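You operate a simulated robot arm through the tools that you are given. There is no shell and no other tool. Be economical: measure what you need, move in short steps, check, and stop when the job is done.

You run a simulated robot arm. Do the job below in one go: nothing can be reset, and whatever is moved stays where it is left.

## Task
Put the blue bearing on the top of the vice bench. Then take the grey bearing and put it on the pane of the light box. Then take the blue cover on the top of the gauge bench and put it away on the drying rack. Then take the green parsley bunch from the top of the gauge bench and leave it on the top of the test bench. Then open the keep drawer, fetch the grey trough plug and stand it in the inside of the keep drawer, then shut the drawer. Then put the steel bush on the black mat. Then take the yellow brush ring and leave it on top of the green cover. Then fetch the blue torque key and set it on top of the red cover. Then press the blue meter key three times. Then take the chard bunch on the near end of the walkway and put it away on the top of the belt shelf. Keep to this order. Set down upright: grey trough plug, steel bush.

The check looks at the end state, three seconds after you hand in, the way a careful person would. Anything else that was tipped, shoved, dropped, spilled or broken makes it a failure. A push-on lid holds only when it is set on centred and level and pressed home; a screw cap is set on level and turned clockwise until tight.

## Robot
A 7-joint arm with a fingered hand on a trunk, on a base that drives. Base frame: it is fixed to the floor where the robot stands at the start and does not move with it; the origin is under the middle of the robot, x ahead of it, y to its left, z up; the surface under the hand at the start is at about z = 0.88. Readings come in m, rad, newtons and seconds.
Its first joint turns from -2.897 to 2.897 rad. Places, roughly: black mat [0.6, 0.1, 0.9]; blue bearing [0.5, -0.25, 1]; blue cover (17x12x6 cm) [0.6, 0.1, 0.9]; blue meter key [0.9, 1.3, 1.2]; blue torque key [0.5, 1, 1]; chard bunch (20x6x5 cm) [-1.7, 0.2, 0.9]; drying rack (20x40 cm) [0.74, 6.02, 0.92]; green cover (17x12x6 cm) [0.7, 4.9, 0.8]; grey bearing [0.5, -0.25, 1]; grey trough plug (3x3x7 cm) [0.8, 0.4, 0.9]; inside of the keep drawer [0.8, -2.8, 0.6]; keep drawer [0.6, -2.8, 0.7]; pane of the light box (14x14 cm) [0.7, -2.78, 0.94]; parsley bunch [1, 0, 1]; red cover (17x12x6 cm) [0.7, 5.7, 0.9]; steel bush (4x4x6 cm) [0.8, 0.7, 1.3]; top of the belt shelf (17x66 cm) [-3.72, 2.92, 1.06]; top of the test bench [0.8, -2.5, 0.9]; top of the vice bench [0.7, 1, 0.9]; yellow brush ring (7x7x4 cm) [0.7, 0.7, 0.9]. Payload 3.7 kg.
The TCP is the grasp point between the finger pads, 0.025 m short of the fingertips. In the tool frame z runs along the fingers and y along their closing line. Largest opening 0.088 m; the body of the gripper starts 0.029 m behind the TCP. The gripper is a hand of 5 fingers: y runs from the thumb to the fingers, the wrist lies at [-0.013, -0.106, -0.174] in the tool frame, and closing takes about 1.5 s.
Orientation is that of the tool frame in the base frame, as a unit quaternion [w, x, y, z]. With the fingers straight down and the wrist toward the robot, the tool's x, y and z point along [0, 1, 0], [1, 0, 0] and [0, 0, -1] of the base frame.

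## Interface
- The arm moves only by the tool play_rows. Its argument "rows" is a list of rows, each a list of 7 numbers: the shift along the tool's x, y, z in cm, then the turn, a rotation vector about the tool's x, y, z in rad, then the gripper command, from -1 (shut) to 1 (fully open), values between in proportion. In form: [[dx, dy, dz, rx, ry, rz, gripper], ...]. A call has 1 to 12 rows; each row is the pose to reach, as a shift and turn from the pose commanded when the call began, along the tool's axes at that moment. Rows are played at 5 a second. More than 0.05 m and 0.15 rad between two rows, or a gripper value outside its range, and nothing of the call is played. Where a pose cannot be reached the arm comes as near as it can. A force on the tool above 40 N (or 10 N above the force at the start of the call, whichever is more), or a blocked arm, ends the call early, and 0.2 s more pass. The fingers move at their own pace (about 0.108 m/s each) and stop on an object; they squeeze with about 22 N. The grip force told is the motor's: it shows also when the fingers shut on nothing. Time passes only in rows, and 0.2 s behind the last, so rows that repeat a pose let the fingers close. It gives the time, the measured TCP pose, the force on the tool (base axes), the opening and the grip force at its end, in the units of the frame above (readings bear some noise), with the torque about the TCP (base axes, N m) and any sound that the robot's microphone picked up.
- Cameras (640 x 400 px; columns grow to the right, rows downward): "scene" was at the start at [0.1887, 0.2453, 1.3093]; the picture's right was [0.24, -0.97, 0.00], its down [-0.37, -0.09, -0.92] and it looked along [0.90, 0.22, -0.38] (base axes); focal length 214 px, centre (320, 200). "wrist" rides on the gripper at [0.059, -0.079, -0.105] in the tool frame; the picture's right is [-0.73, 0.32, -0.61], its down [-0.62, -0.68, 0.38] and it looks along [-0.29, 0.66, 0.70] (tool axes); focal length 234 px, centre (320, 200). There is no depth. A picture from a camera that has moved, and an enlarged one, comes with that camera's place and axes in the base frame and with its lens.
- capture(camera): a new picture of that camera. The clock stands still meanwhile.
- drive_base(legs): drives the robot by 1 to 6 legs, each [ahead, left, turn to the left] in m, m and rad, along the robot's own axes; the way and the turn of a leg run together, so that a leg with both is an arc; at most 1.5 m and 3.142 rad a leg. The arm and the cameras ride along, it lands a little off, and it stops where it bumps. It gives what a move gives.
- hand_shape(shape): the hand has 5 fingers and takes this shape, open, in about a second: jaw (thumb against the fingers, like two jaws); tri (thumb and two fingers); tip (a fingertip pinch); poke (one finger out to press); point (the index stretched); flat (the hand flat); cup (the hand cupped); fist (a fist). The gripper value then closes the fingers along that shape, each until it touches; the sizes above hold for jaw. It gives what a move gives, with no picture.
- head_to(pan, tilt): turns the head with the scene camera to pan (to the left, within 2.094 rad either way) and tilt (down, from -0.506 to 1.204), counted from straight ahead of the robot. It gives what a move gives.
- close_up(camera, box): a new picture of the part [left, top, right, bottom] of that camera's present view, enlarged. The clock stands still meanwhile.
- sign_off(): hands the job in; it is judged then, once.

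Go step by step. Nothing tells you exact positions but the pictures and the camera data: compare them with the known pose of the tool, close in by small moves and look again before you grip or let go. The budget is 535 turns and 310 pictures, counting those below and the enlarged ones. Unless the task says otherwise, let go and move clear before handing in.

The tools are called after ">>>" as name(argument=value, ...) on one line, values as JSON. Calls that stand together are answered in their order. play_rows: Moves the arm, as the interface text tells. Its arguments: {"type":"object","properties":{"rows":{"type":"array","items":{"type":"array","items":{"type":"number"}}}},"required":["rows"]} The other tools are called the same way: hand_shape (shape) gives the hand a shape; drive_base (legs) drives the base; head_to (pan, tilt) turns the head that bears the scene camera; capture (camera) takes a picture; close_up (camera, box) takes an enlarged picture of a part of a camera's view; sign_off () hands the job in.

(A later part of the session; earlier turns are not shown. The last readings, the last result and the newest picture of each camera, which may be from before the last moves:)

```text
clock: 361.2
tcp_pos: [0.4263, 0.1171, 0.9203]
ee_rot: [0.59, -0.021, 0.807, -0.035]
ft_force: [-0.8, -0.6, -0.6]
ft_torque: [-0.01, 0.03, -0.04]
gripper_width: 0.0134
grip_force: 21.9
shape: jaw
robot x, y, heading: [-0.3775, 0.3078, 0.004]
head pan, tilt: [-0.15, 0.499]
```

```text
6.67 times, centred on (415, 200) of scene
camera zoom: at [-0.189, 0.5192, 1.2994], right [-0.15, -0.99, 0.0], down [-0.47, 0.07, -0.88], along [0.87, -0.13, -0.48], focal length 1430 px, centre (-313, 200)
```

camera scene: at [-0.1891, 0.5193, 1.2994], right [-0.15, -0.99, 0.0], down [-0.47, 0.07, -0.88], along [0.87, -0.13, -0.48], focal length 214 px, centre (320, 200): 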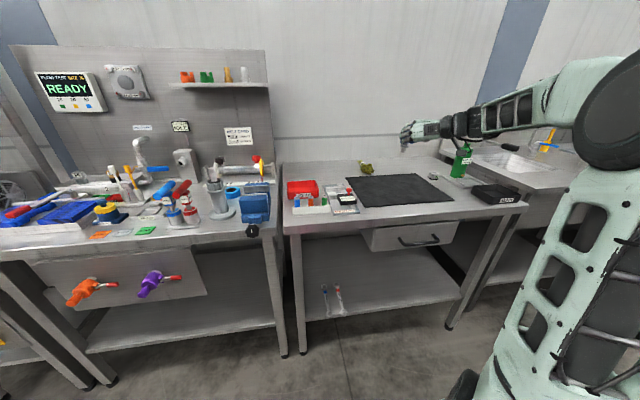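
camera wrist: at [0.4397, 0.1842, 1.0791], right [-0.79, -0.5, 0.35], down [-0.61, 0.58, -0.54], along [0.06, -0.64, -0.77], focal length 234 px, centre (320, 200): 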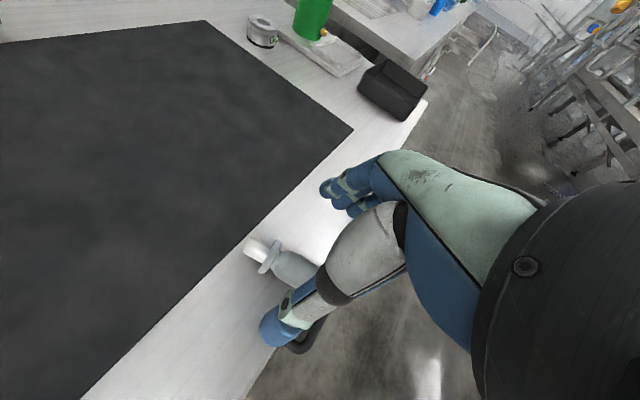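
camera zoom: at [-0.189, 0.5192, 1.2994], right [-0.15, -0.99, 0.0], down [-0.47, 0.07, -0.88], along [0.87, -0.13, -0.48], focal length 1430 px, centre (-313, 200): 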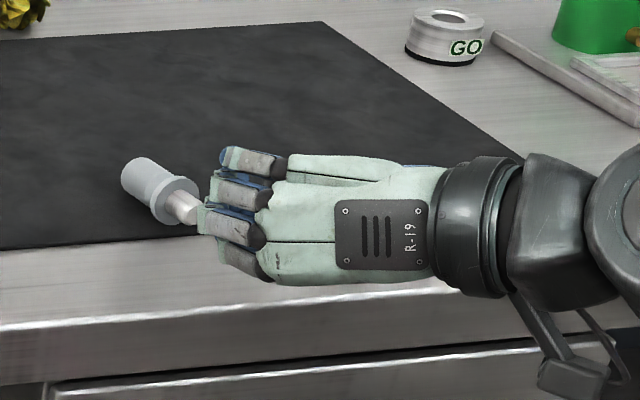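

The plug squeezed out and lies on the mat, stem toward me, at about (0.529,0.125). I'll use the "tri" shape with a slight tilt this time. Retreat upward and straighten.

>>> play_rows(rows=[[0, 0, -2, 0, 0, 0, -1], [-3, 0, -5, 0, 0, 0, -0.5], [-7, 0, -6, 0, 0.14, 0, 0], [-11, 0, -6, 0, 0.28, 0, 1], [-15, 0, -6, 0, 0.42, 0, 1], [-19, 0, -4, 0, 0.56, 0, 1], [-22, 0, -2, 0, 0.7, 0, 1], [-24, 0, 1, 0, 0.84, 0, 1], [-25, 0, 4, 0, 0.98, 0, 1], [-25, 0, 6, 0, 1.12, 0, 1], [-25, 0, 7, 0, 1.26, 0, 1]])

>>> hand_shape(shape="tri")

>>> drive_base(legs=[[0.18, -0.05, 0]])

>>> capture(camera="wrist")

```text
clock: 363.6
tcp_pos: [0.5681, 0.1323, 1.1382]
ee_rot: [0.001, 0.005, 0.999, -0.042]
ft_force: [-1.2, 0.3, 0.6]
ft_torque: [0.01, -0.02, -0.03]
gripper_width: 0.0879
grip_force: 0.1
shape: jaw
robot x, y, heading: [-0.3772, 0.3111, 0.001]
head pan, tilt: [-0.15, 0.499]
```

```text
clock: 364.5
tcp_pos: [0.5679, 0.134, 1.1372]
ee_rot: [0.002, 0.004, 0.999, -0.041]
ft_force: [-0.1, 0.2, 0.5]
ft_torque: [0.01, -0.01, 0.01]
gripper_width: 0.0878
grip_force: 0.1
shape: tri
robot x, y, heading: [-0.3803, 0.3132, 0.004]
head pan, tilt: [-0.15, 0.499]
```

```text
clock: 366.0
tcp_pos: [0.7502, 0.084, 1.1383]
ee_rot: [0.002, 0.005, 0.999, -0.041]
ft_force: [-0.4, 0.3, 0.2]
ft_torque: [-0.01, 0.02, 0.02]
gripper_width: 0.0882
grip_force: 0.0
shape: tri
robot x, y, heading: [-0.1959, 0.2597, 0.0]
head pan, tilt: [-0.15, 0.499]
```

```text
115 pictures are left
camera wrist: at [0.6902, 0.0124, 1.2485], right [0.73, 0.37, 0.58], down [0.62, -0.72, -0.32], along [0.3, 0.6, -0.75], focal length 234 px, centre (320, 200)
```

wrist: 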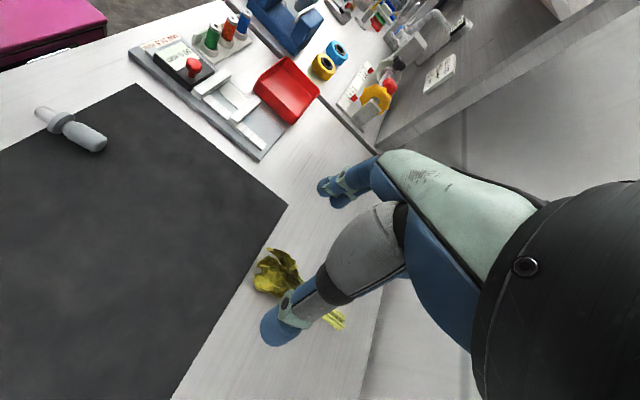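

>>> play_rows(rows=[[4, 1.2, 1, -0.02, 0.06, -0.04, 1], [8.4, 2.4, 2, -0.04, 0.12, -0.07, 1], [12.6, 3.6, 4, -0.06, 0.18, -0.1, 1], [16.8, 4.8, 6, -0.08, 0.24, -0.14, 1], [20, 6, 9, -0.082, 0.3, -0.17, 1], [21, 6, 13, -0.082, 0.35, -0.17, 1], [21, 6, 17, -0.082, 0.35, -0.17, 1]])

>>> capture(camera="wrist")

>>> close_up(camera="scene", box=[350, 150, 450, 260])

```text
clock: 367.6
tcp_pos: [0.5405, 0.1311, 0.9615]
ee_rot: [-0.175, -0.074, 0.982, 0.002]
ft_force: [0.0, 0.0, -0.2]
ft_torque: [0.01, 0.02, 0.02]
gripper_width: 0.0878
grip_force: 0.0
shape: tri
robot x, y, heading: [-0.1943, 0.2612, 0.007]
head pan, tilt: [-0.15, 0.499]
```

```text
114 pictures are left
camera wrist: at [0.5339, 0.045, 1.0786], right [0.84, 0.44, 0.33], down [0.55, -0.59, -0.59], along [-0.06, 0.68, -0.73], focal length 234 px, centre (320, 200)
```

wrist: 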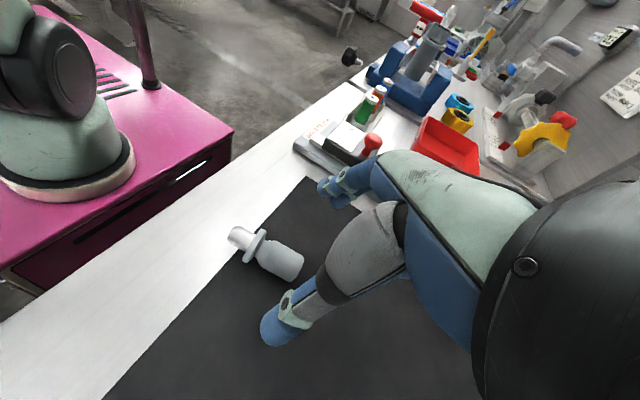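

```text
3.64 times, centred on (400, 205) of scene
camera zoom: at [-0.0076, 0.4694, 1.2994], right [-0.15, -0.99, 0.0], down [-0.47, 0.07, -0.88], along [0.87, -0.13, -0.48], focal length 780 px, centre (29, 182)
```

zoom: 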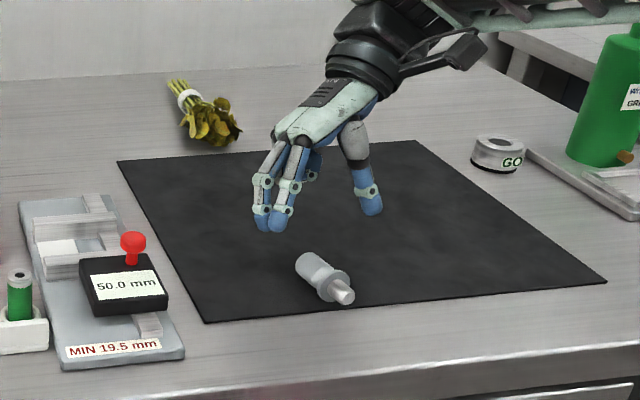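

>>> play_rows(rows=[[-0.8, 0.2, 2.6, 0, 0, 0, 1], [-1.6, 0.3, 5.2, 0, 0, 0, 1], [-1.6, 0.3, 5.2, 0, 0, 0, 0], [-1.6, 0.3, 5.2, 0, 0, 0, -1], [-1.6, 0.3, 5.2, 0, 0, 0, -1], [-1.6, 0.3, 5.2, 0, 0, 0, -1], [-1.6, 0.3, 5.2, 0, 0, 0, -1], [-1.6, 0.3, 5.2, 0, 0, 0, -1], [-1.6, 0.3, 5.2, 0, 0, 0, -1], [-1.6, 0.3, 5.2, 0, 0, 0, -1]])

>>> close_up(camera="wrist", box=[200, 160, 380, 300])

```text
clock: 369.8
tcp_pos: [0.5368, 0.1363, 0.9082]
ee_rot: [-0.176, -0.073, 0.982, 0.001]
ft_force: [-0.1, 0.3, 0.5]
ft_torque: [0.0, 0.01, -0.02]
gripper_width: 0.0
grip_force: 21.9
shape: tri
robot x, y, heading: [-0.198, 0.258, -0.0]
head pan, tilt: [-0.15, 0.499]
```

```text
2.86 times, centred on (290, 230) of wrist
camera zoom: at [0.5308, 0.0497, 1.025], right [0.84, 0.44, 0.33], down [0.55, -0.59, -0.59], along [-0.06, 0.67, -0.74], focal length 669 px, centre (406, 114)
```

zoom: 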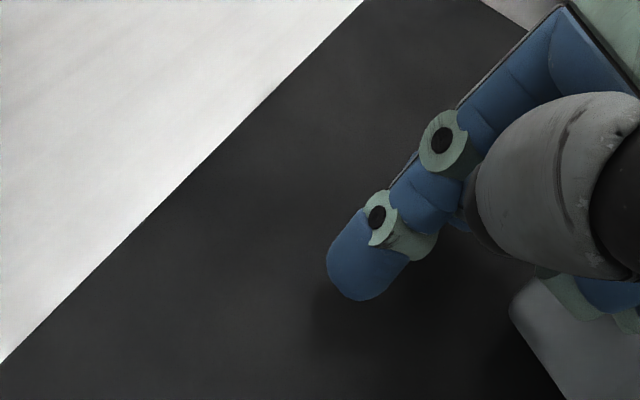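

It squeezed out again. Lift, and look where it is.

>>> play_rows(rows=[[1, 0, -4, 0, 0, 0, -1], [2, 0, -8, 0, 0, 0, 0], [3, 0, -12, 0, -0.1, 0, 1], [4, 0, -16, 0, -0.2, 0, 1], [4, 0, -19, 0, -0.3, 0, 1]])

>>> capture(camera="wrist")

>>> close_up(camera="scene", box=[350, 170, 450, 250])

```text
clock: 371.0
tcp_pos: [0.5654, 0.1344, 1.1012]
ee_rot: [-0.026, -0.074, 0.997, 0.012]
ft_force: [-0.2, 0.0, -0.5]
ft_torque: [0.02, 0.0, -0.01]
gripper_width: 0.0879
grip_force: 0.0
shape: tri
robot x, y, heading: [-0.1976, 0.2578, 0.008]
head pan, tilt: [-0.15, 0.499]
```

```text
111 pictures are left
camera wrist: at [0.5241, 0.043, 1.2054], right [0.7, 0.41, 0.58], down [0.69, -0.58, -0.43], along [0.16, 0.71, -0.69], focal length 234 px, centre (320, 200)
```

wrist: 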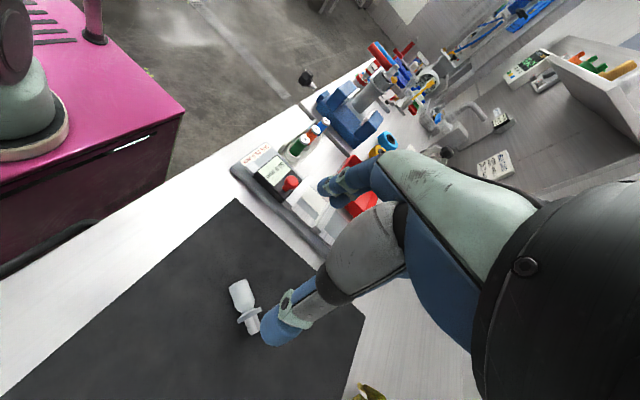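

```text
5.00 times, centred on (400, 210) of scene
camera zoom: at [-0.0074, 0.4693, 1.2994], right [-0.15, -0.99, 0.0], down [-0.47, 0.07, -0.88], along [0.87, -0.13, -0.48], focal length 1072 px, centre (-80, 150)
```

zoom: 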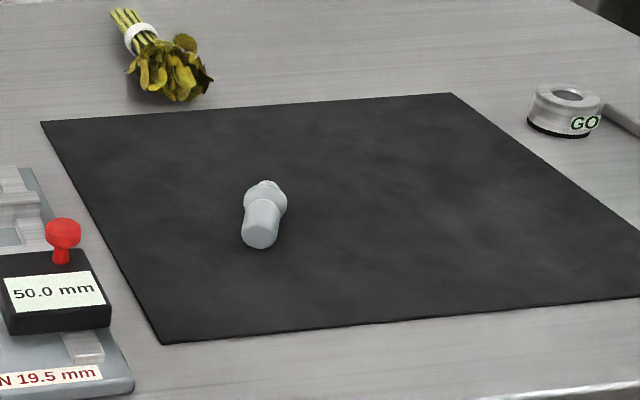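

Now the plug lies with its body toward me: body centre ≈(0.585,0.1415), stem pointing (0.86,−0.51). I'll grip it from above with the jaw across the body (that grip held well before), then stand it with the hand pointing left.

>>> hand_shape(shape="jaw")

>>> play_rows(rows=[[-0.5, 0.1, 2, 0.01, -0.02, 0.14, 1], [-1, 0.2, 4, 0.02, -0.04, 0.28, 1], [-1.5, 0.3, 6, 0.028, -0.05, 0.42, 1], [-2.1, 0.4, 8, 0.028, -0.05, 0.56, 1], [-2.1, 0.4, 11, 0.028, -0.05, 0.685, 1]])

>>> capture(camera="wrist")

```text
clock: 371.9
tcp_pos: [0.5646, 0.1342, 1.1004]
ee_rot: [-0.026, -0.072, 0.997, 0.012]
ft_force: [0.2, 0.4, -0.8]
ft_torque: [0.05, 0.03, -0.02]
gripper_width: 0.0874
grip_force: 0.0
shape: jaw
robot x, y, heading: [-0.1981, 0.2604, 0.002]
head pan, tilt: [-0.15, 0.499]
```

```text
clock: 373.1
tcp_pos: [0.5798, 0.143, 0.99]
ee_rot: [-0.003, 0.268, 0.964, -0.01]
ft_force: [0.5, -0.3, -0.2]
ft_torque: [-0.02, 0.0, -0.01]
gripper_width: 0.0877
grip_force: 0.1
shape: jaw
robot x, y, heading: [-0.1981, 0.2623, 0.001]
head pan, tilt: [-0.15, 0.499]
```

```text
109 pictures are left
camera wrist: at [0.4908, 0.105, 1.0957], right [0.8, -0.09, 0.6], down [0.18, -0.91, -0.37], along [0.58, 0.4, -0.71], focal length 234 px, centre (320, 200)
```

wrist: 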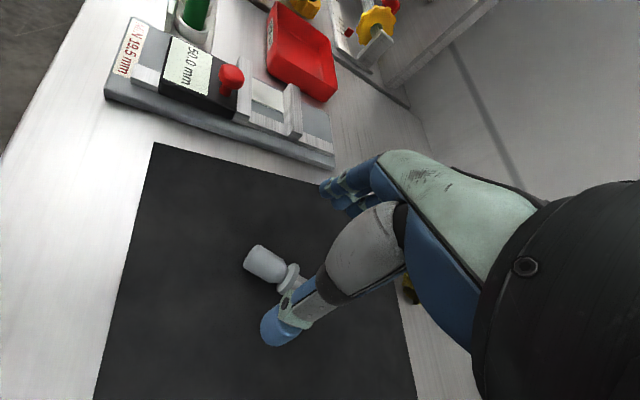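

>>> play_rows(rows=[[-0.9, 0, 2, 0, 0, -0.14, 1], [-0.9, 0, 5, 0, 0, -0.14, 1], [-0.9, 0, 8.2, 0, 0, -0.14, 1], [-0.9, 0, 8.2, 0, 0, -0.14, 0], [-0.9, 0, 8.2, 0, 0, -0.14, -1], [-0.9, 0, 8.2, 0, 0, -0.14, -1], [-0.9, 0, 8.2, 0, 0, -0.14, -1], [-0.9, 0, 8.2, 0, 0, -0.14, -1], [-0.9, 0, 8.2, 0, 0, -0.14, -1], [-0.9, 0, 8.2, 0, 0, -0.14, -1]])

>>> play_rows(rows=[[0, 0, -3, 0, 0, 0, -1], [0, 0, -7, 0, 0, 0, -1], [0, 0, -11, 0, 0, 0, -1], [0, 0, -15, 0, 0, 0, -1], [0, 0, -19, 0, 0, 0, -1], [0, 0, -23, 0, 0, 0, -1]])

>>> close_up(camera="wrist", box=[200, 160, 400, 300])

```text
clock: 375.3
tcp_pos: [0.5864, 0.138, 0.9098]
ee_rot: [-0.004, 0.199, 0.98, -0.009]
ft_force: [2.1, 9.7, 22.3]
ft_torque: [0.93, -0.27, 0.02]
gripper_width: 0.0299
grip_force: 21.9
shape: jaw
robot x, y, heading: [-0.1893, 0.2598, 0.005]
head pan, tilt: [-0.15, 0.499]
```

```text
clock: 376.7
tcp_pos: [0.5897, 0.1426, 1.1369]
ee_rot: [-0.005, 0.198, 0.98, -0.01]
ft_force: [-0.9, 0.5, -1.3]
ft_torque: [0.01, 0.03, -0.02]
gripper_width: 0.0272
grip_force: 21.5
shape: jaw
robot x, y, heading: [-0.1958, 0.2616, 0.001]
head pan, tilt: [-0.15, 0.499]
```

```text
2.86 times, centred on (300, 230) of wrist
camera zoom: at [0.5072, 0.092, 1.2437], right [0.8, 0.03, 0.6], down [0.3, -0.88, -0.37], along [0.51, 0.48, -0.71], focal length 669 px, centre (377, 114)
```

zoom: 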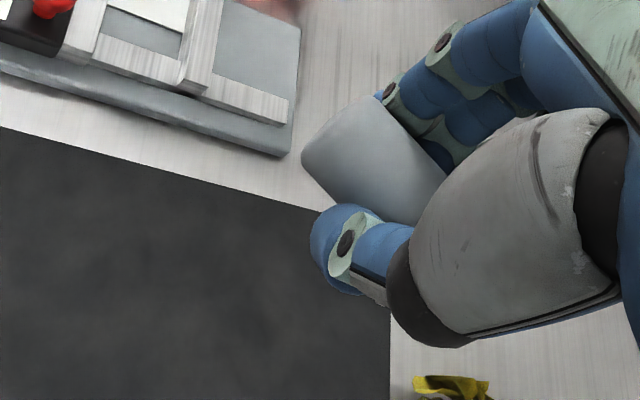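

Solid grip. Swing yaw to 0, then roll +90° (hand pointing left, stem down).

>>> play_rows(rows=[[0, -0.5, 0, 0, 0, 0.14, -1], [0, -1, 0, 0, 0, 0.28, -1], [0, -1.5, 0, 0, 0, 0.42, -1], [0, -2, 0, 0, 0, 0.56, -1], [0, -2.5, 0, 0, 0, 0.7, -1], [0, -3, 0, 0, 0, 0.84, -1], [0, -3.5, 0, 0, 0, 0.98, -1], [0, -4, 0, 0, 0, 1.12, -1], [0, -4, 0, 0, 0, 1.17, -1]])

>>> play_rows(rows=[[0, 0, 0, 0, 0.14, 0, -1], [0, 0, 0, 0, 0.28, 0, -1], [0, 0, 0, 0, 0.42, 0, -1], [0, 0, 0, 0, 0.56, 0, -1], [0, 0, 0, 0, 0.7, 0, -1], [0, 0, 0, 0, 0.84, 0, -1], [0, 0, 0, 0, 0.98, 0, -1], [0, 0, 0, 0, 1.12, 0, -1], [0, 0, 0, 0, 1.26, 0, -1], [0, 0, 0, 0, 1.4, 0, -1], [0, 0, 0, 0, 1.5, 0, -1]])

>>> capture(camera="scene")

```text
clock: 378.7
tcp_pos: [0.5733, 0.1043, 1.1388]
ee_rot: [0.003, 0.707, 0.707, -0.009]
ft_force: [0.5, -0.9, -0.7]
ft_torque: [0.01, -0.02, -0.01]
gripper_width: 0.027
grip_force: 22.5
shape: jaw
robot x, y, heading: [-0.1986, 0.2618, 0.0]
head pan, tilt: [-0.15, 0.499]
```

```text
clock: 381.1
tcp_pos: [0.5732, 0.1045, 1.1374]
ee_rot: [-0.48, 0.523, 0.52, 0.475]
ft_force: [0.8, 0.2, -1.0]
ft_torque: [0.01, 0.01, 0.0]
gripper_width: 0.0268
grip_force: 22.1
shape: jaw
robot x, y, heading: [-0.2008, 0.2594, -0.002]
head pan, tilt: [-0.15, 0.499]
```

```text
107 pictures are left
camera scene: at [-0.0075, 0.4693, 1.2994], right [-0.15, -0.99, 0.0], down [-0.47, 0.07, -0.88], along [0.87, -0.13, -0.48], focal length 214 px, centre (320, 200)
```

scene: 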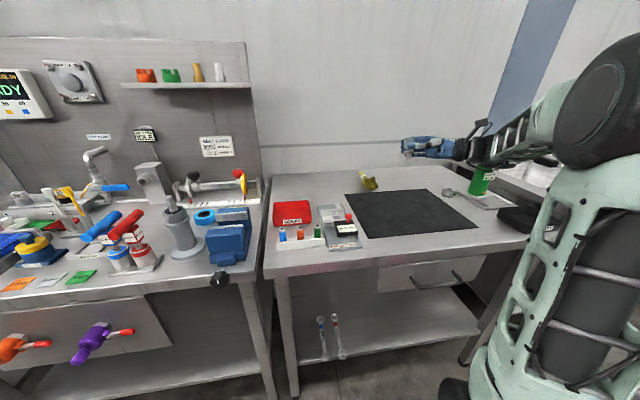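

It reached the pose. Zoom for the plug's attitude.

>>> close_up(camera="scene", box=[385, 115, 475, 185])

>>> close_up(camera="wrist", box=[200, 130, 420, 300])

```text
5.71 times, centred on (430, 150) of scene
camera zoom: at [-0.0075, 0.4693, 1.2994], right [-0.15, -0.99, 0.0], down [-0.47, 0.07, -0.88], along [0.87, -0.13, -0.48], focal length 1226 px, centre (-309, 486)
```

zoom: 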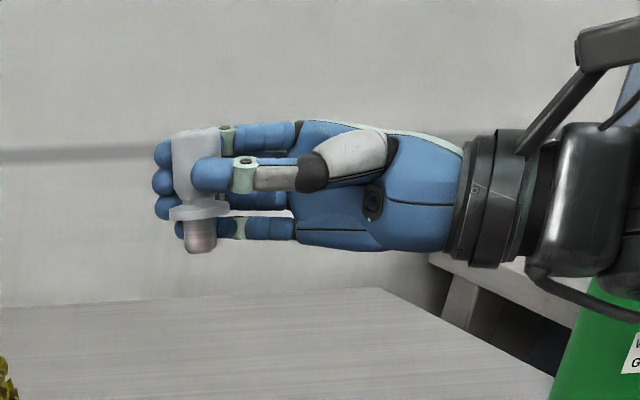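

```text
2.35 times, centred on (310, 215) of wrist
camera zoom: at [0.4956, 0.0026, 1.2066], right [0.32, -0.67, -0.67], down [-0.69, 0.33, -0.65], along [0.65, 0.67, -0.36], focal length 551 px, centre (344, 165)
```

zoom: 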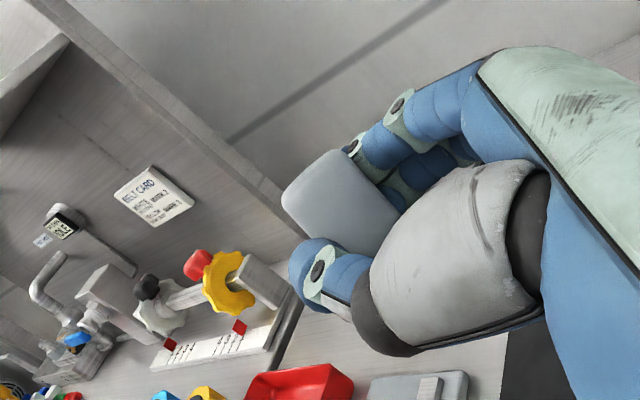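

>>> play_rows(rows=[[0, 0, 0, 0, 0.117, -0.062, -1], [0, 0, 0, -0.009, 0.234, -0.124, -1], [0, 0, 0, -0.009, 0.234, -0.124, -1]])

>>> close_up(camera="scene", box=[385, 115, 475, 185])

>>> close_up(camera="wrist", box=[260, 150, 380, 270])

```text
clock: 381.9
tcp_pos: [0.572, 0.1037, 1.1385]
ee_rot: [-0.505, 0.434, 0.488, 0.564]
ft_force: [0.0, 1.3, -0.4]
ft_torque: [0.0, 0.03, 0.02]
gripper_width: 0.0269
grip_force: 22.0
shape: jaw
robot x, y, heading: [-0.1941, 0.2542, -0.001]
head pan, tilt: [-0.15, 0.499]
```

```text
5.71 times, centred on (430, 150) of scene
camera zoom: at [-0.0075, 0.4693, 1.2994], right [-0.15, -0.99, 0.0], down [-0.47, 0.07, -0.88], along [0.87, -0.13, -0.48], focal length 1226 px, centre (-309, 486)
```

zoom: 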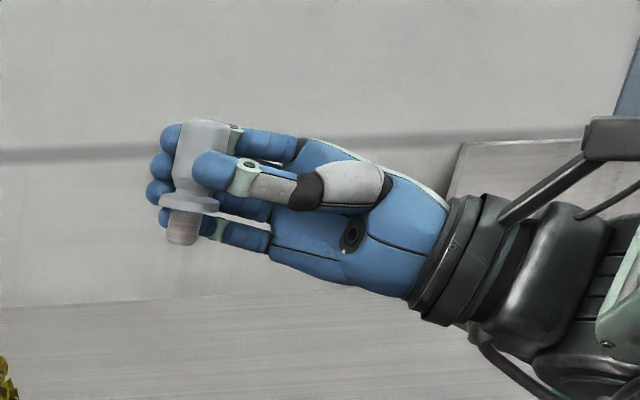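

```text
3.33 times, centred on (320, 210) of wrist
camera zoom: at [0.4891, -0.009, 1.1715], right [0.41, -0.5, -0.77], down [-0.61, 0.48, -0.63], along [0.68, 0.72, -0.11], focal length 781 px, centre (320, 167)
```

zoom: 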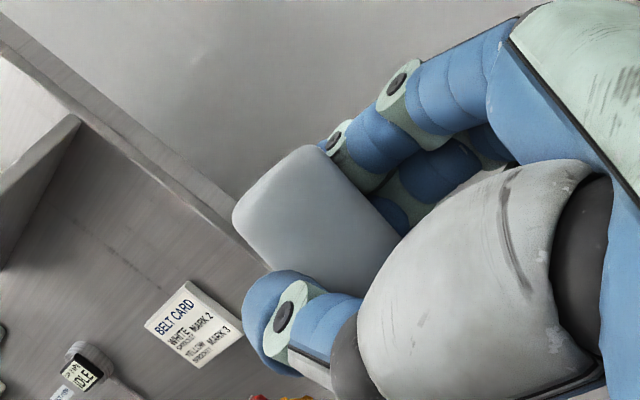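

>>> close_up(camera="scene", box=[404, 130, 428, 162])

```text
12.50 times, centred on (416, 146) of scene
camera zoom: at [-0.0075, 0.4693, 1.2994], right [-0.15, -0.99, 0.0], down [-0.47, 0.07, -0.88], along [0.87, -0.13, -0.48], focal length 2681 px, centre (-880, 875)
```

zoom: 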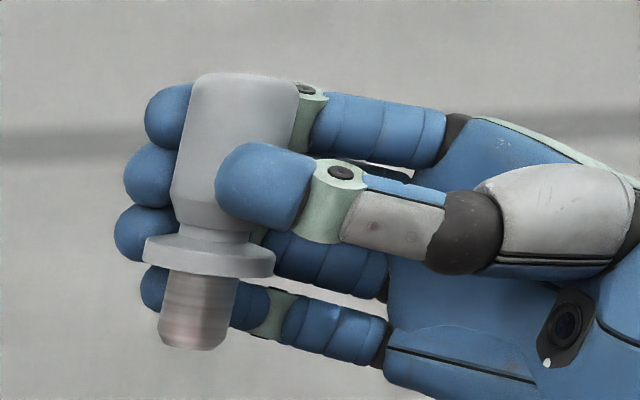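

The plug is vertical, but the heel of the hand would touch the bench first. I'll turn the hand about the vertical by −1.0 rad so it comes in over the front edge.

>>> play_rows(rows=[[0, 0, 0, -0.137, -0.016, -0.021, -1], [0, 0, 0, -0.275, -0.031, -0.041, -1], [0, 0, 0, -0.412, -0.047, -0.062, -1], [0, 0, 0, -0.55, -0.063, -0.082, -1], [0, 0, 0, -0.687, -0.078, -0.103, -1], [0, 0, 0, -0.825, -0.094, -0.123, -1], [0, 0, 0, -0.962, -0.11, -0.144, -1]])

>>> close_up(camera="scene", box=[390, 110, 470, 180])

```text
clock: 383.5
tcp_pos: [0.5723, 0.1046, 1.1385]
ee_rot: [-0.181, 0.612, 0.228, 0.736]
ft_force: [-0.4, -0.3, -1.3]
ft_torque: [0.0, 0.03, 0.0]
gripper_width: 0.0267
grip_force: 21.5
shape: jaw
robot x, y, heading: [-0.1948, 0.2598, 0.002]
head pan, tilt: [-0.15, 0.499]
```

```text
5.71 times, centred on (430, 145) of scene
camera zoom: at [-0.0074, 0.4692, 1.2994], right [-0.15, -0.99, 0.0], down [-0.47, 0.07, -0.88], along [0.87, -0.13, -0.48], focal length 1226 px, centre (-309, 514)
```

zoom: 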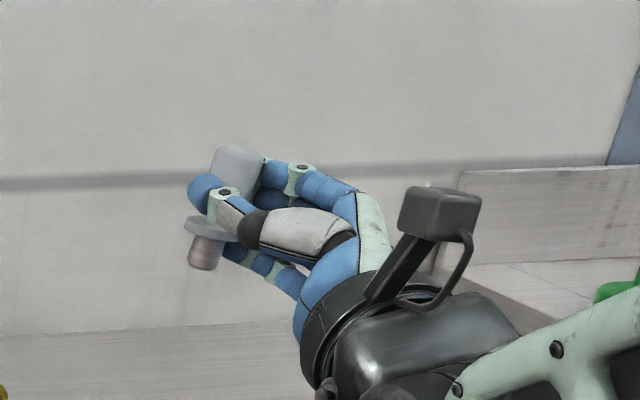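

Still vertical within ~0.1 rad; I'll correct, drive back to bring the plug over the front strip, and lower.

>>> drive_base(legs=[[-0.14, 0, 0]])

>>> play_rows(rows=[[-2, 0, 0, 0.021, -0.026, -0.119, -1], [-6, -0.7, -0.5, 0.021, -0.026, -0.119, -1], [-10, -1.3, -1, 0.021, -0.026, -0.119, -1], [-14, -1.7, -1.6, 0.021, -0.026, -0.119, -1], [-17.5, -2, -2.6, 0.021, -0.026, -0.119, -1]])

>>> close_up(camera="scene", box=[380, 150, 480, 240])

>>> capture(camera="wrist")

```text
clock: 384.9
tcp_pos: [0.4328, 0.1026, 1.1378]
ee_rot: [-0.18, 0.613, 0.228, 0.735]
ft_force: [0.0, -0.4, -1.2]
ft_torque: [0.0, 0.02, 0.01]
gripper_width: 0.0265
grip_force: 22.3
shape: jaw
robot x, y, heading: [-0.3369, 0.264, -0.002]
head pan, tilt: [-0.15, 0.499]
```

```text
clock: 386.1
tcp_pos: [0.4359, 0.1025, 0.9627]
ee_rot: [-0.144, 0.613, 0.271, 0.728]
ft_force: [0.3, 0.9, -0.5]
ft_torque: [0.01, 0.0, -0.05]
gripper_width: 0.0259
grip_force: 22.3
shape: jaw
out of reach, approached as far as the arm can: row 5
robot x, y, heading: [-0.3324, 0.2629, -0.006]
head pan, tilt: [-0.15, 0.499]
```

```text
4.44 times, centred on (430, 195) of scene
camera zoom: at [-0.1472, 0.469, 1.2994], right [-0.15, -0.99, 0.0], down [-0.47, 0.07, -0.88], along [0.87, -0.13, -0.48], focal length 953 px, centre (-169, 222)
```

zoom: 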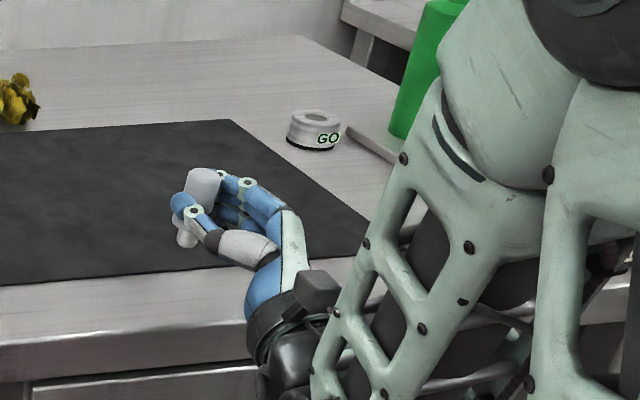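

```text
99 pictures are left
camera wrist: at [0.2966, 0.111, 0.9918], right [-0.17, -0.7, -0.7], down [0.07, 0.7, -0.71], along [0.98, -0.17, -0.07], focal length 234 px, centre (320, 200)
```

wrist: 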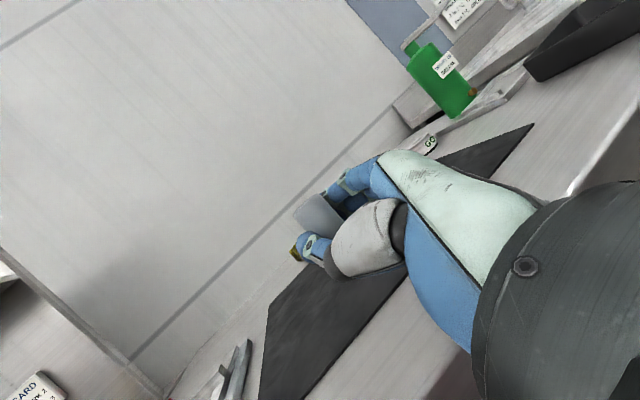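

Plug vertical by both estimates. Lower 3 cm, then in tiny steps.

>>> play_rows(rows=[[-1.5, -0.33, -0.15, 0, 0, 0, -1], [-2.9, -0.65, -0.3, 0, 0, 0, -1]])

>>> play_rows(rows=[[-0.3, -0.07, -0.03, 0, 0, 0, -1], [-0.6, -0.13, -0.06, 0, 0, 0, -1]])

```text
clock: 386.7
tcp_pos: [0.4401, 0.1268, 0.9315]
ee_rot: [-0.158, 0.599, 0.291, 0.729]
ft_force: [-0.8, -5.9, -0.2]
ft_torque: [-0.14, 0.01, 0.32]
gripper_width: 0.0258
grip_force: 22.1
shape: jaw
out of reach, approached as far as the arm can: row 1
robot x, y, heading: [-0.338, 0.2641, -0.002]
head pan, tilt: [-0.15, 0.499]
```

```text
clock: 387.3
tcp_pos: [0.4378, 0.102, 0.9274]
ee_rot: [-0.138, 0.604, 0.274, 0.735]
ft_force: [-2.0, 2.2, 11.5]
ft_torque: [-0.44, 0.46, -0.16]
gripper_width: 0.0259
grip_force: 21.6
shape: jaw
robot x, y, heading: [-0.3358, 0.2596, -0.001]
head pan, tilt: [-0.15, 0.499]
```

>>> close_up(camera="scene", box=[395, 180, 455, 230])

```text
8.00 times, centred on (425, 205) of scene
camera zoom: at [-0.1473, 0.4692, 1.2994], right [-0.15, -0.99, 0.0], down [-0.47, 0.07, -0.88], along [0.87, -0.13, -0.48], focal length 1716 px, centre (-520, 160)
```

zoom: 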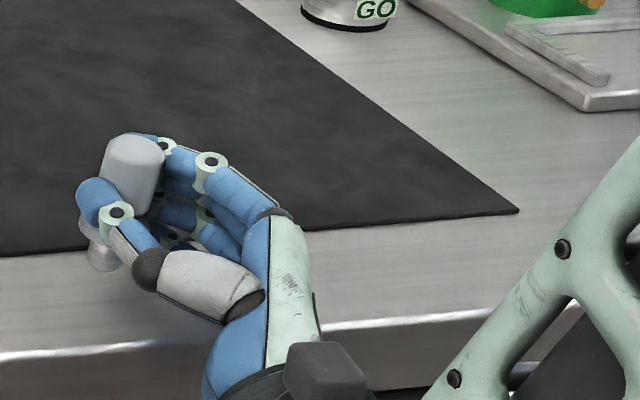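

>>> play_rows(rows=[[0.15, 0.03, 0.015, 0, 0, 0, -1], [0.2, 0.04, 0.02, 0, 0, 0, -0.4], [0.2, 0.04, 0.02, 0, 0, 0, -0.36], [0.2, 0.04, 0.02, 0, 0, 0, -0.33], [0.2, 0.04, 0.02, 0, 0, 0, -0.3], [0.2, 0.04, 0.02, 0, 0, 0, -0.25], [0.2, 0.04, 0.02, 0, 0, 0, -0.2], [0.2, 0.04, 0.02, 0, 0, 0, -0.1]])

>>> close_up(camera="scene", box=[395, 180, 455, 230])

```text
clock: 389.1
tcp_pos: [0.4381, 0.1013, 0.9286]
ee_rot: [-0.14, 0.606, 0.274, 0.733]
ft_force: [-1.3, 1.2, 4.1]
ft_torque: [-0.15, 0.16, -0.1]
gripper_width: 0.0395
grip_force: 0.1
shape: jaw
robot x, y, heading: [-0.3381, 0.2624, -0.0]
head pan, tilt: [-0.15, 0.499]
```

```text
8.00 times, centred on (425, 205) of scene
camera zoom: at [-0.1471, 0.4691, 1.2994], right [-0.15, -0.99, 0.0], down [-0.47, 0.07, -0.88], along [0.87, -0.13, -0.48], focal length 1716 px, centre (-520, 160)
```

zoom: 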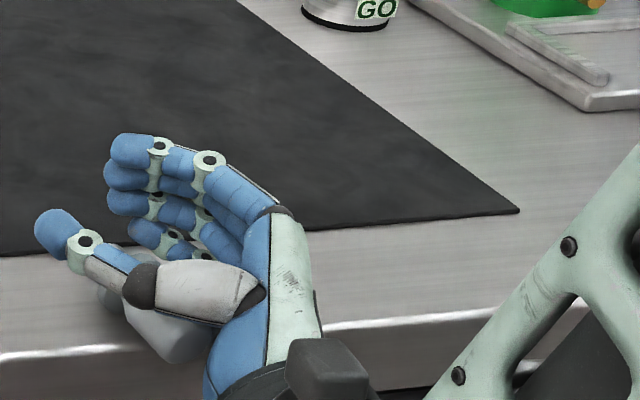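

The plug tipped back against the palm at the bench edge. I'll close the hand gently to trap it rather than let it fall.

>>> play_rows(rows=[[0, 0, 0, 0, 0, 0, -0.3], [0, 0, 0, 0, 0, 0, -0.5], [0, 0, 0, 0, 0, 0, -0.8], [0, 0, 0, 0, 0, 0, -1], [0, 0, 0, 0, 0, 0, -1], [0, 0, 0, 0, 0, 0, -1]])

>>> close_up(camera="scene", box=[395, 180, 455, 230])

>>> close_up(camera="wrist", box=[240, 150, 440, 290])

```text
clock: 390.5
tcp_pos: [0.4379, 0.1029, 0.9287]
ee_rot: [-0.14, 0.606, 0.273, 0.734]
ft_force: [-0.8, 0.6, 4.7]
ft_torque: [-0.11, 0.18, -0.07]
gripper_width: 0.0
grip_force: 22.0
shape: jaw
robot x, y, heading: [-0.3335, 0.2622, -0.005]
head pan, tilt: [-0.15, 0.499]
```

```text
8.00 times, centred on (425, 205) of scene
camera zoom: at [-0.1471, 0.4691, 1.2994], right [-0.15, -0.99, 0.0], down [-0.47, 0.07, -0.88], along [0.87, -0.13, -0.48], focal length 1716 px, centre (-520, 160)
```

zoom: 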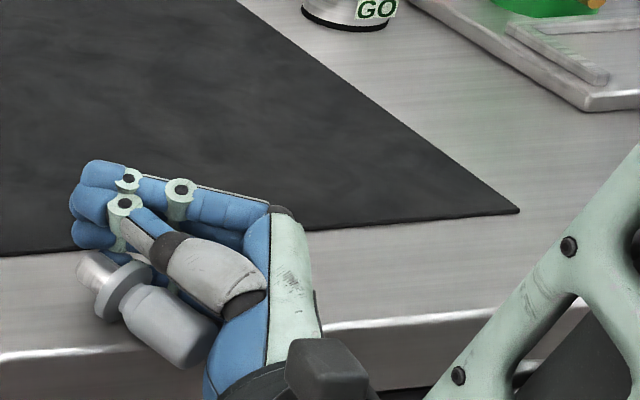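

```text
2.86 times, centred on (340, 220) of wrist
camera zoom: at [0.2978, 0.1117, 0.9543], right [-0.16, -0.7, -0.7], down [0.09, 0.69, -0.72], along [0.98, -0.17, -0.05], focal length 669 px, centre (263, 143)
```

zoom: 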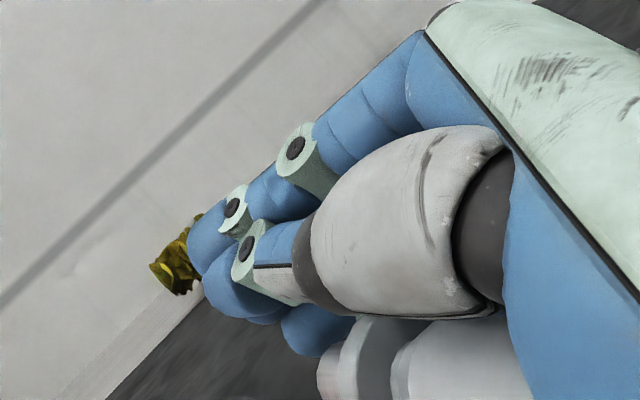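

The plug lies at the front edge against my palm. I'll push it inward a few centimetres before leaving it.

>>> play_rows(rows=[[-0.1, 0.5, 0.7, 0, 0, 0, -1], [-0.2, 1.0, 1.4, 0, 0, 0, -1], [-0.25, 1.5, 2.1, 0, 0, 0, -1], [-0.3, 2.1, 3.1, 0, 0, 0, -1]])

>>> close_up(camera="scene", box=[385, 170, 455, 230])

```text
clock: 391.5
tcp_pos: [0.4628, 0.1006, 0.9323]
ee_rot: [-0.142, 0.602, 0.276, 0.735]
ft_force: [-3.9, 1.5, 4.2]
ft_torque: [-0.04, 0.38, -0.17]
gripper_width: 0.0
grip_force: 21.8
shape: jaw
out of reach, approached as far as the arm can: row 4
robot x, y, heading: [-0.3377, 0.2607, 0.002]
head pan, tilt: [-0.15, 0.499]
```

```text
6.67 times, centred on (420, 200) of scene
camera zoom: at [-0.1471, 0.4691, 1.2994], right [-0.15, -0.99, 0.0], down [-0.47, 0.07, -0.88], along [0.87, -0.13, -0.48], focal length 1430 px, centre (-347, 200)
```

zoom: 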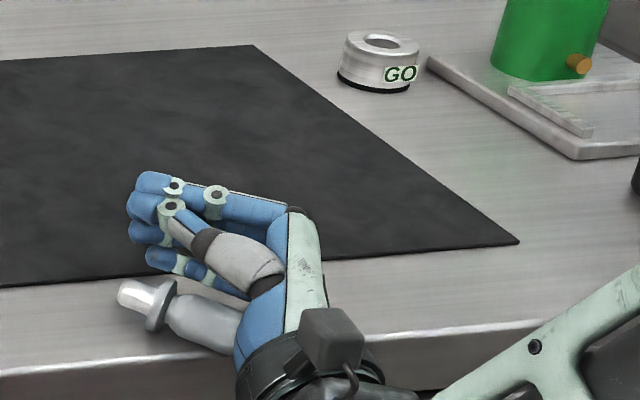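

Plug rests on the bench edge strip. I'll lift the hand off carefully, bring the tool vertical, and re-grip from above; then use the hole of the GO ring as a stand for righting it.

>>> play_rows(rows=[[1, 0.2, 0.1, 0, 0, 0, -1], [3, 0.65, 0.3, 0, 0, 0, -1], [6.5, 1.4, 0.6, 0, 0, 0, -1], [10.5, 2.3, 1, 0, 0, 0, -0.5], [14.5, 3.2, 1.4, 0, 0, 0, 0], [18.5, 4, 1.8, 0, 0, 0, 1]])

>>> close_up(camera="scene", box=[385, 170, 455, 230])

```text
clock: 392.9
tcp_pos: [0.4564, 0.101, 1.1224]
ee_rot: [-0.14, 0.606, 0.273, 0.734]
ft_force: [-0.1, 1.4, 0.6]
ft_torque: [0.01, 0.02, 0.01]
gripper_width: 0.0875
grip_force: 0.0
shape: jaw
out of reach, approached as far as the arm can: row 2, 3
robot x, y, heading: [-0.3356, 0.2585, -0.002]
head pan, tilt: [-0.15, 0.499]
```

```text
6.67 times, centred on (420, 200) of scene
camera zoom: at [-0.1466, 0.4685, 1.2994], right [-0.15, -0.99, 0.0], down [-0.47, 0.07, -0.88], along [0.87, -0.13, -0.48], focal length 1430 px, centre (-347, 200)
```

zoom: 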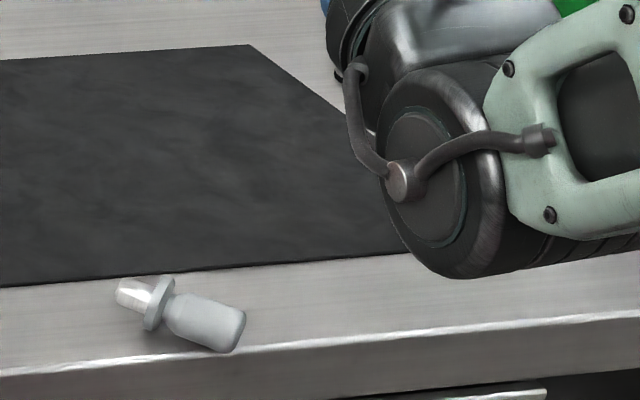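

>>> play_rows(rows=[[0, 0, 0, 0, -0.14, 0, 1], [0, 0, 0, 0, -0.28, 0, 1], [0, 0, 0, 0, -0.42, 0, 1], [0, 0, 0, 0, -0.56, 0, 1], [0, 0, 0, 0, -0.7, 0, 1], [0, 0, 0, 0, -0.84, 0, 1], [0, 0, 0, 0, -0.98, 0, 1], [0, 0, 0, 0, -1.12, 0, 1], [0, 0, 0, 0, -1.26, 0, 1], [0, 0, 0, 0, -1.4, 0, 1], [0, 0, 0, 0, -1.54, 0, 1], [0, 0, 0, 0, -1.67, 0, 1]])

>>> play_rows(rows=[[0, 0, 0, 0, 0, -0.14, 1], [0, 0, 0, 0, 0, -0.28, 1], [0, 0, 0, 0, 0, -0.42, 1], [0, 0, 0, 0, 0, -0.56, 1], [0, 0, 0, 0, 0, -0.7, 1], [0, 0, 0, 0, 0, -0.84, 1], [0, 0, 0, 0, 0, -0.98, 1], [0, 0, 0, 0, 0, -1.12, 1], [0, 0, 0, 0, 0, -1.26, 1], [0, 0, 0, 0, 0, -1.4, 1], [0, 0, 0, 0, 0, -1.54, 1]])

```text
clock: 395.5
tcp_pos: [0.4565, 0.1015, 1.1213]
ee_rot: [0.109, 0.951, 0.287, 0.042]
ft_force: [-1.0, 0.2, -0.4]
ft_torque: [0.03, 0.01, 0.01]
gripper_width: 0.0878
grip_force: 0.1
shape: jaw
robot x, y, heading: [-0.334, 0.2572, -0.002]
head pan, tilt: [-0.15, 0.499]
```

```text
clock: 397.9
tcp_pos: [0.4574, 0.0955, 1.1221]
ee_rot: [0.11, 0.49, 0.864, -0.046]
ft_force: [1.8, 8.8, 1.7]
ft_torque: [-0.55, 0.1, -0.19]
gripper_width: 0.0881
grip_force: 0.1
shape: jaw
out of reach, approached as far as the arm can: row 7
robot x, y, heading: [-0.3332, 0.2628, -0.002]
head pan, tilt: [-0.15, 0.499]
```

>>> play_rows(rows=[[0, 0, 0, 0.015, 0.12, 0, 1], [0, 0, 0, 0.03, 0.235, 0, 1], [0, 0, 0, 0.03, 0.235, 0, 1]])

>>> play_rows(rows=[[0, 0, 0, 0, 0, -0.14, 1], [0, 0, 0, 0, 0, -0.28, 1], [0, 0, 0, 0, 0, -0.42, 1], [0, 0, 0, 0, 0, -0.56, 1], [0, 0, 0, 0, 0, -0.7, 1], [0, 0, 0, 0, 0, -0.84, 1], [0, 0, 0, 0, 0, -0.98, 1], [0, 0, 0, 0, 0, -1.12, 1], [0, 0, 0, 0, 0, -1.26, 1], [0, 0, 0, 0, 0, -1.4, 1], [0, 0, 0, 0, 0, -1.54, 1], [0, 0, 0, 0, 0, -1.6, 1]])

>>> capture(camera="wrist")

```text
clock: 398.7
tcp_pos: [0.4571, 0.1022, 1.1222]
ee_rot: [-0.002, 0.486, 0.874, 0.0]
ft_force: [0.2, 0.2, -0.2]
ft_torque: [0.01, 0.02, -0.01]
gripper_width: 0.0878
grip_force: 0.0
shape: jaw
robot x, y, heading: [-0.335, 0.259, -0.003]
head pan, tilt: [-0.15, 0.499]
```

```text
clock: 401.3
tcp_pos: [0.1754, 0.2253, 1.1536]
ee_rot: [-0.011, -0.283, 0.959, 0.011]
ft_force: [0.4, 0.6, 0.1]
ft_torque: [-0.02, 0.0, 0.02]
gripper_width: 0.0879
grip_force: 0.1
shape: jaw
out of reach, approached as far as the arm can: row 2, 3, 4, 5, 6, 7, 8, 9, 10, 11, 12
robot x, y, heading: [-0.3328, 0.2611, 0.002]
head pan, tilt: [-0.15, 0.499]
```

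```text
92 pictures are left
camera wrist: at [0.1722, 0.1248, 1.2563], right [0.45, 0.66, 0.6], down [0.88, -0.23, -0.41], along [-0.13, 0.72, -0.68], focal length 234 px, centre (320, 200)
```

wrist: 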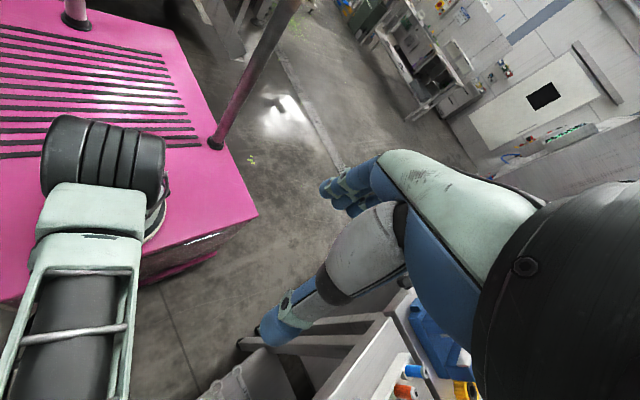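

>>> play_rows(rows=[[-2, -4, 0, 0, 0, 0, 1], [-4, -8, 1, 0, 0, 0, 1], [-6.5, -12, 2, 0, 0, 0, 1], [-9, -16, 3, 0, 0, 0, 1], [-11.5, -20, 4, 0, 0, 0, 1], [-13.8, -23.8, 5, 0, 0, 0, 1]])

```text
clock: 402.7
tcp_pos: [0.1678, 0.216, 1.1248]
ee_rot: [-0.001, -0.288, 0.958, 0.0]
ft_force: [0.6, -0.6, 0.1]
ft_torque: [-0.03, -0.02, 0.03]
gripper_width: 0.0879
grip_force: 0.1
shape: jaw
out of reach, approached as far as the arm can: row 1, 2, 3, 4, 5, 6
robot x, y, heading: [-0.3363, 0.2574, -0.002]
head pan, tilt: [-0.15, 0.499]
```

That yaw is out of reach. Better plan: lay the plug square to the bench edge with its body overhanging, then take it with the handle-type grip (fingers above, thumb below), which swings naturally to vertical. First rotate back.

>>> play_rows(rows=[[0, 0, 0, 0, 0, 0.14, 1], [0, 0, 0, 0, 0, 0.28, 1], [0, 0, 0, 0, 0, 0.42, 1], [0, 0, 0, 0, 0, 0.56, 1], [0, 0, 0, 0, 0, 0.7, 1], [0, 0, 0, 0, 0, 0.84, 1], [0, 0, 0, 0, 0, 0.98, 1], [0, 0, 0, 0, 0, 1.12, 1], [0, 0, 0, 0, 0, 1.26, 1], [0, 0, 0, 0, 0, 1.4, 1], [0, 0, 0, 0, 0, 1.54, 1], [0, 0, 0, 0, 0, 1.6, 1]])

```text
clock: 405.3
tcp_pos: [0.1723, 0.2151, 1.1227]
ee_rot: [0.0, 0.487, 0.874, -0.001]
ft_force: [0.0, 0.4, -0.5]
ft_torque: [0.0, 0.02, 0.02]
gripper_width: 0.0882
grip_force: 0.0
shape: jaw
robot x, y, heading: [-0.335, 0.2594, -0.0]
head pan, tilt: [-0.15, 0.499]
```

>>> play_rows(rows=[[-2, 1.3, 0, 0, 0, 0.14, 1], [-4, 2.7, 0, 0, 0, 0.28, 1], [-6, 4, 0, 0, 0, 0.42, 1], [-8, 5.4, 0, 0, 0, 0.56, 1], [-10, 6.7, 0, 0, 0, 0.7, 1], [-12, 8.1, 0, 0, 0, 0.84, 1], [-14, 9.4, 0, 0, 0, 0.98, 1], [-16, 10.7, 0, 0, 0, 1.12, 1], [-18.5, 12, 0, 0, 0, 1.26, 1], [-20.5, 13.5, 0, 0, 0, 1.4, 1], [-22.6, 14.9, 0, 0, 0, 1.53, 1]])

>>> play_rows(rows=[[0, 0, 4, 0, 0, 0, 1], [0, 0, 8, 0, 0, 0, 1], [0, 0, 11, 0, 0, 0, 1]])

>>> capture(camera="wrist")

```text
clock: 407.7
tcp_pos: [0.4185, 0.0999, 1.1221]
ee_rot: [0.0, 0.956, 0.292, -0.001]
ft_force: [-1.3, -0.2, 0.8]
ft_torque: [0.01, 0.0, 0.01]
gripper_width: 0.0879
grip_force: 0.1
shape: jaw
robot x, y, heading: [-0.3357, 0.2574, -0.003]
head pan, tilt: [-0.15, 0.499]
```

```text
clock: 408.5
tcp_pos: [0.4175, 0.1002, 1.0119]
ee_rot: [-0.001, 0.956, 0.293, -0.001]
ft_force: [-0.2, 0.6, 0.4]
ft_torque: [0.02, -0.01, -0.01]
gripper_width: 0.0881
grip_force: 0.1
shape: jaw
robot x, y, heading: [-0.3371, 0.2606, 0.001]
head pan, tilt: [-0.15, 0.499]
```

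```text
91 pictures are left
camera wrist: at [0.4233, 0.1971, 1.1163], right [-0.42, -0.68, 0.61], down [-0.9, 0.21, -0.38], along [0.13, -0.71, -0.7], focal length 234 px, centre (320, 200)
```

wrist: 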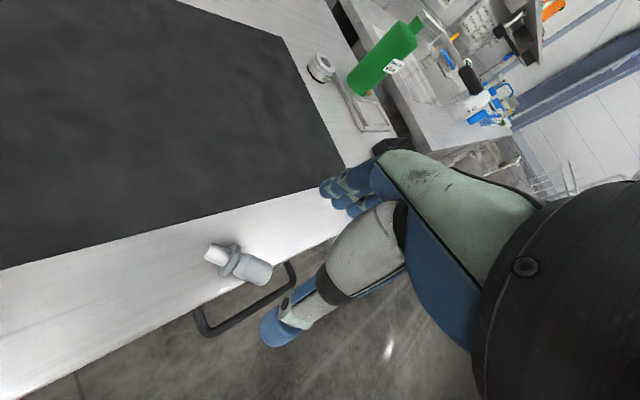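

>>> play_rows(rows=[[-0.15, 0, 4, 0, 0, -0.1, 1], [-0.15, 0, 8, 0, 0, -0.1, 1], [-0.15, 0, 10.3, 0, 0, -0.1, 1], [-0.15, 0, 10.3, 0, 0, -0.1, 0], [-0.15, 0, 10.3, 0, 0, -0.1, -1], [-0.15, 0, 10.3, 0, 0, -0.1, -1], [-0.15, 0, 10.3, 0, 0, -0.1, -1], [-0.15, 0, 10.3, 0, 0, -0.1, -1], [-0.15, 0, 10.3, 0, 0, -0.1, -1], [-0.15, 0, 10.3, 0, 0, -0.1, -1]])

>>> play_rows(rows=[[0, 0, -2, 0, 0, 0, -1], [0, 0, -5, 0, 0, 0, -1], [0, 0, -8, 0, 0, 0.14, -1], [0, 0, -8, 0, 0, 0.28, -1], [0, 0, -8, 0, 0, 0.42, -1], [0, 0, -8, 0, 0, 0.56, -1], [0, 0, -8, 0, 0, 0.7, -1]])

>>> capture(camera="wrist")

```text
clock: 410.7
tcp_pos: [0.418, 0.1005, 0.9094]
ee_rot: [0.0, 0.94, 0.342, -0.001]
ft_force: [-0.4, -0.4, 0.7]
ft_torque: [-0.02, 0.01, 0.0]
gripper_width: 0.0181
grip_force: 21.7
shape: jaw
robot x, y, heading: [-0.334, 0.2588, 0.0]
head pan, tilt: [-0.15, 0.499]
```

```text
clock: 412.3
tcp_pos: [0.4163, 0.0994, 0.9887]
ee_rot: [0.0, 1.0, -0.004, 0.0]
ft_force: [-0.4, -0.3, -0.4]
ft_torque: [-0.01, -0.01, -0.01]
gripper_width: 0.018
grip_force: 22.0
shape: jaw
robot x, y, heading: [-0.3362, 0.2599, -0.0]
head pan, tilt: [-0.15, 0.499]
```

```text
90 pictures are left
camera wrist: at [0.4764, 0.1763, 1.0931], right [-0.73, -0.32, 0.61], down [-0.62, 0.69, -0.38], along [-0.3, -0.66, -0.7], focal length 234 px, centre (320, 200)
```

wrist: 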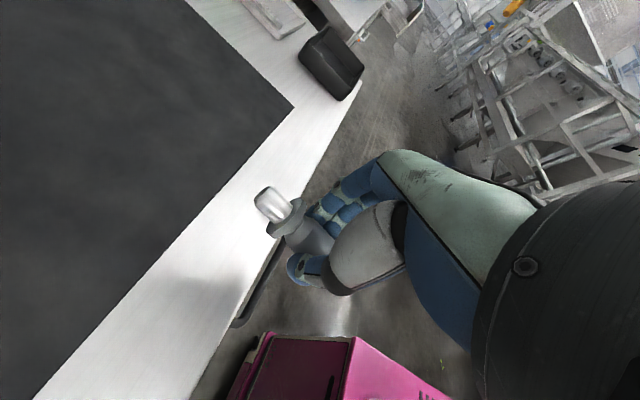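

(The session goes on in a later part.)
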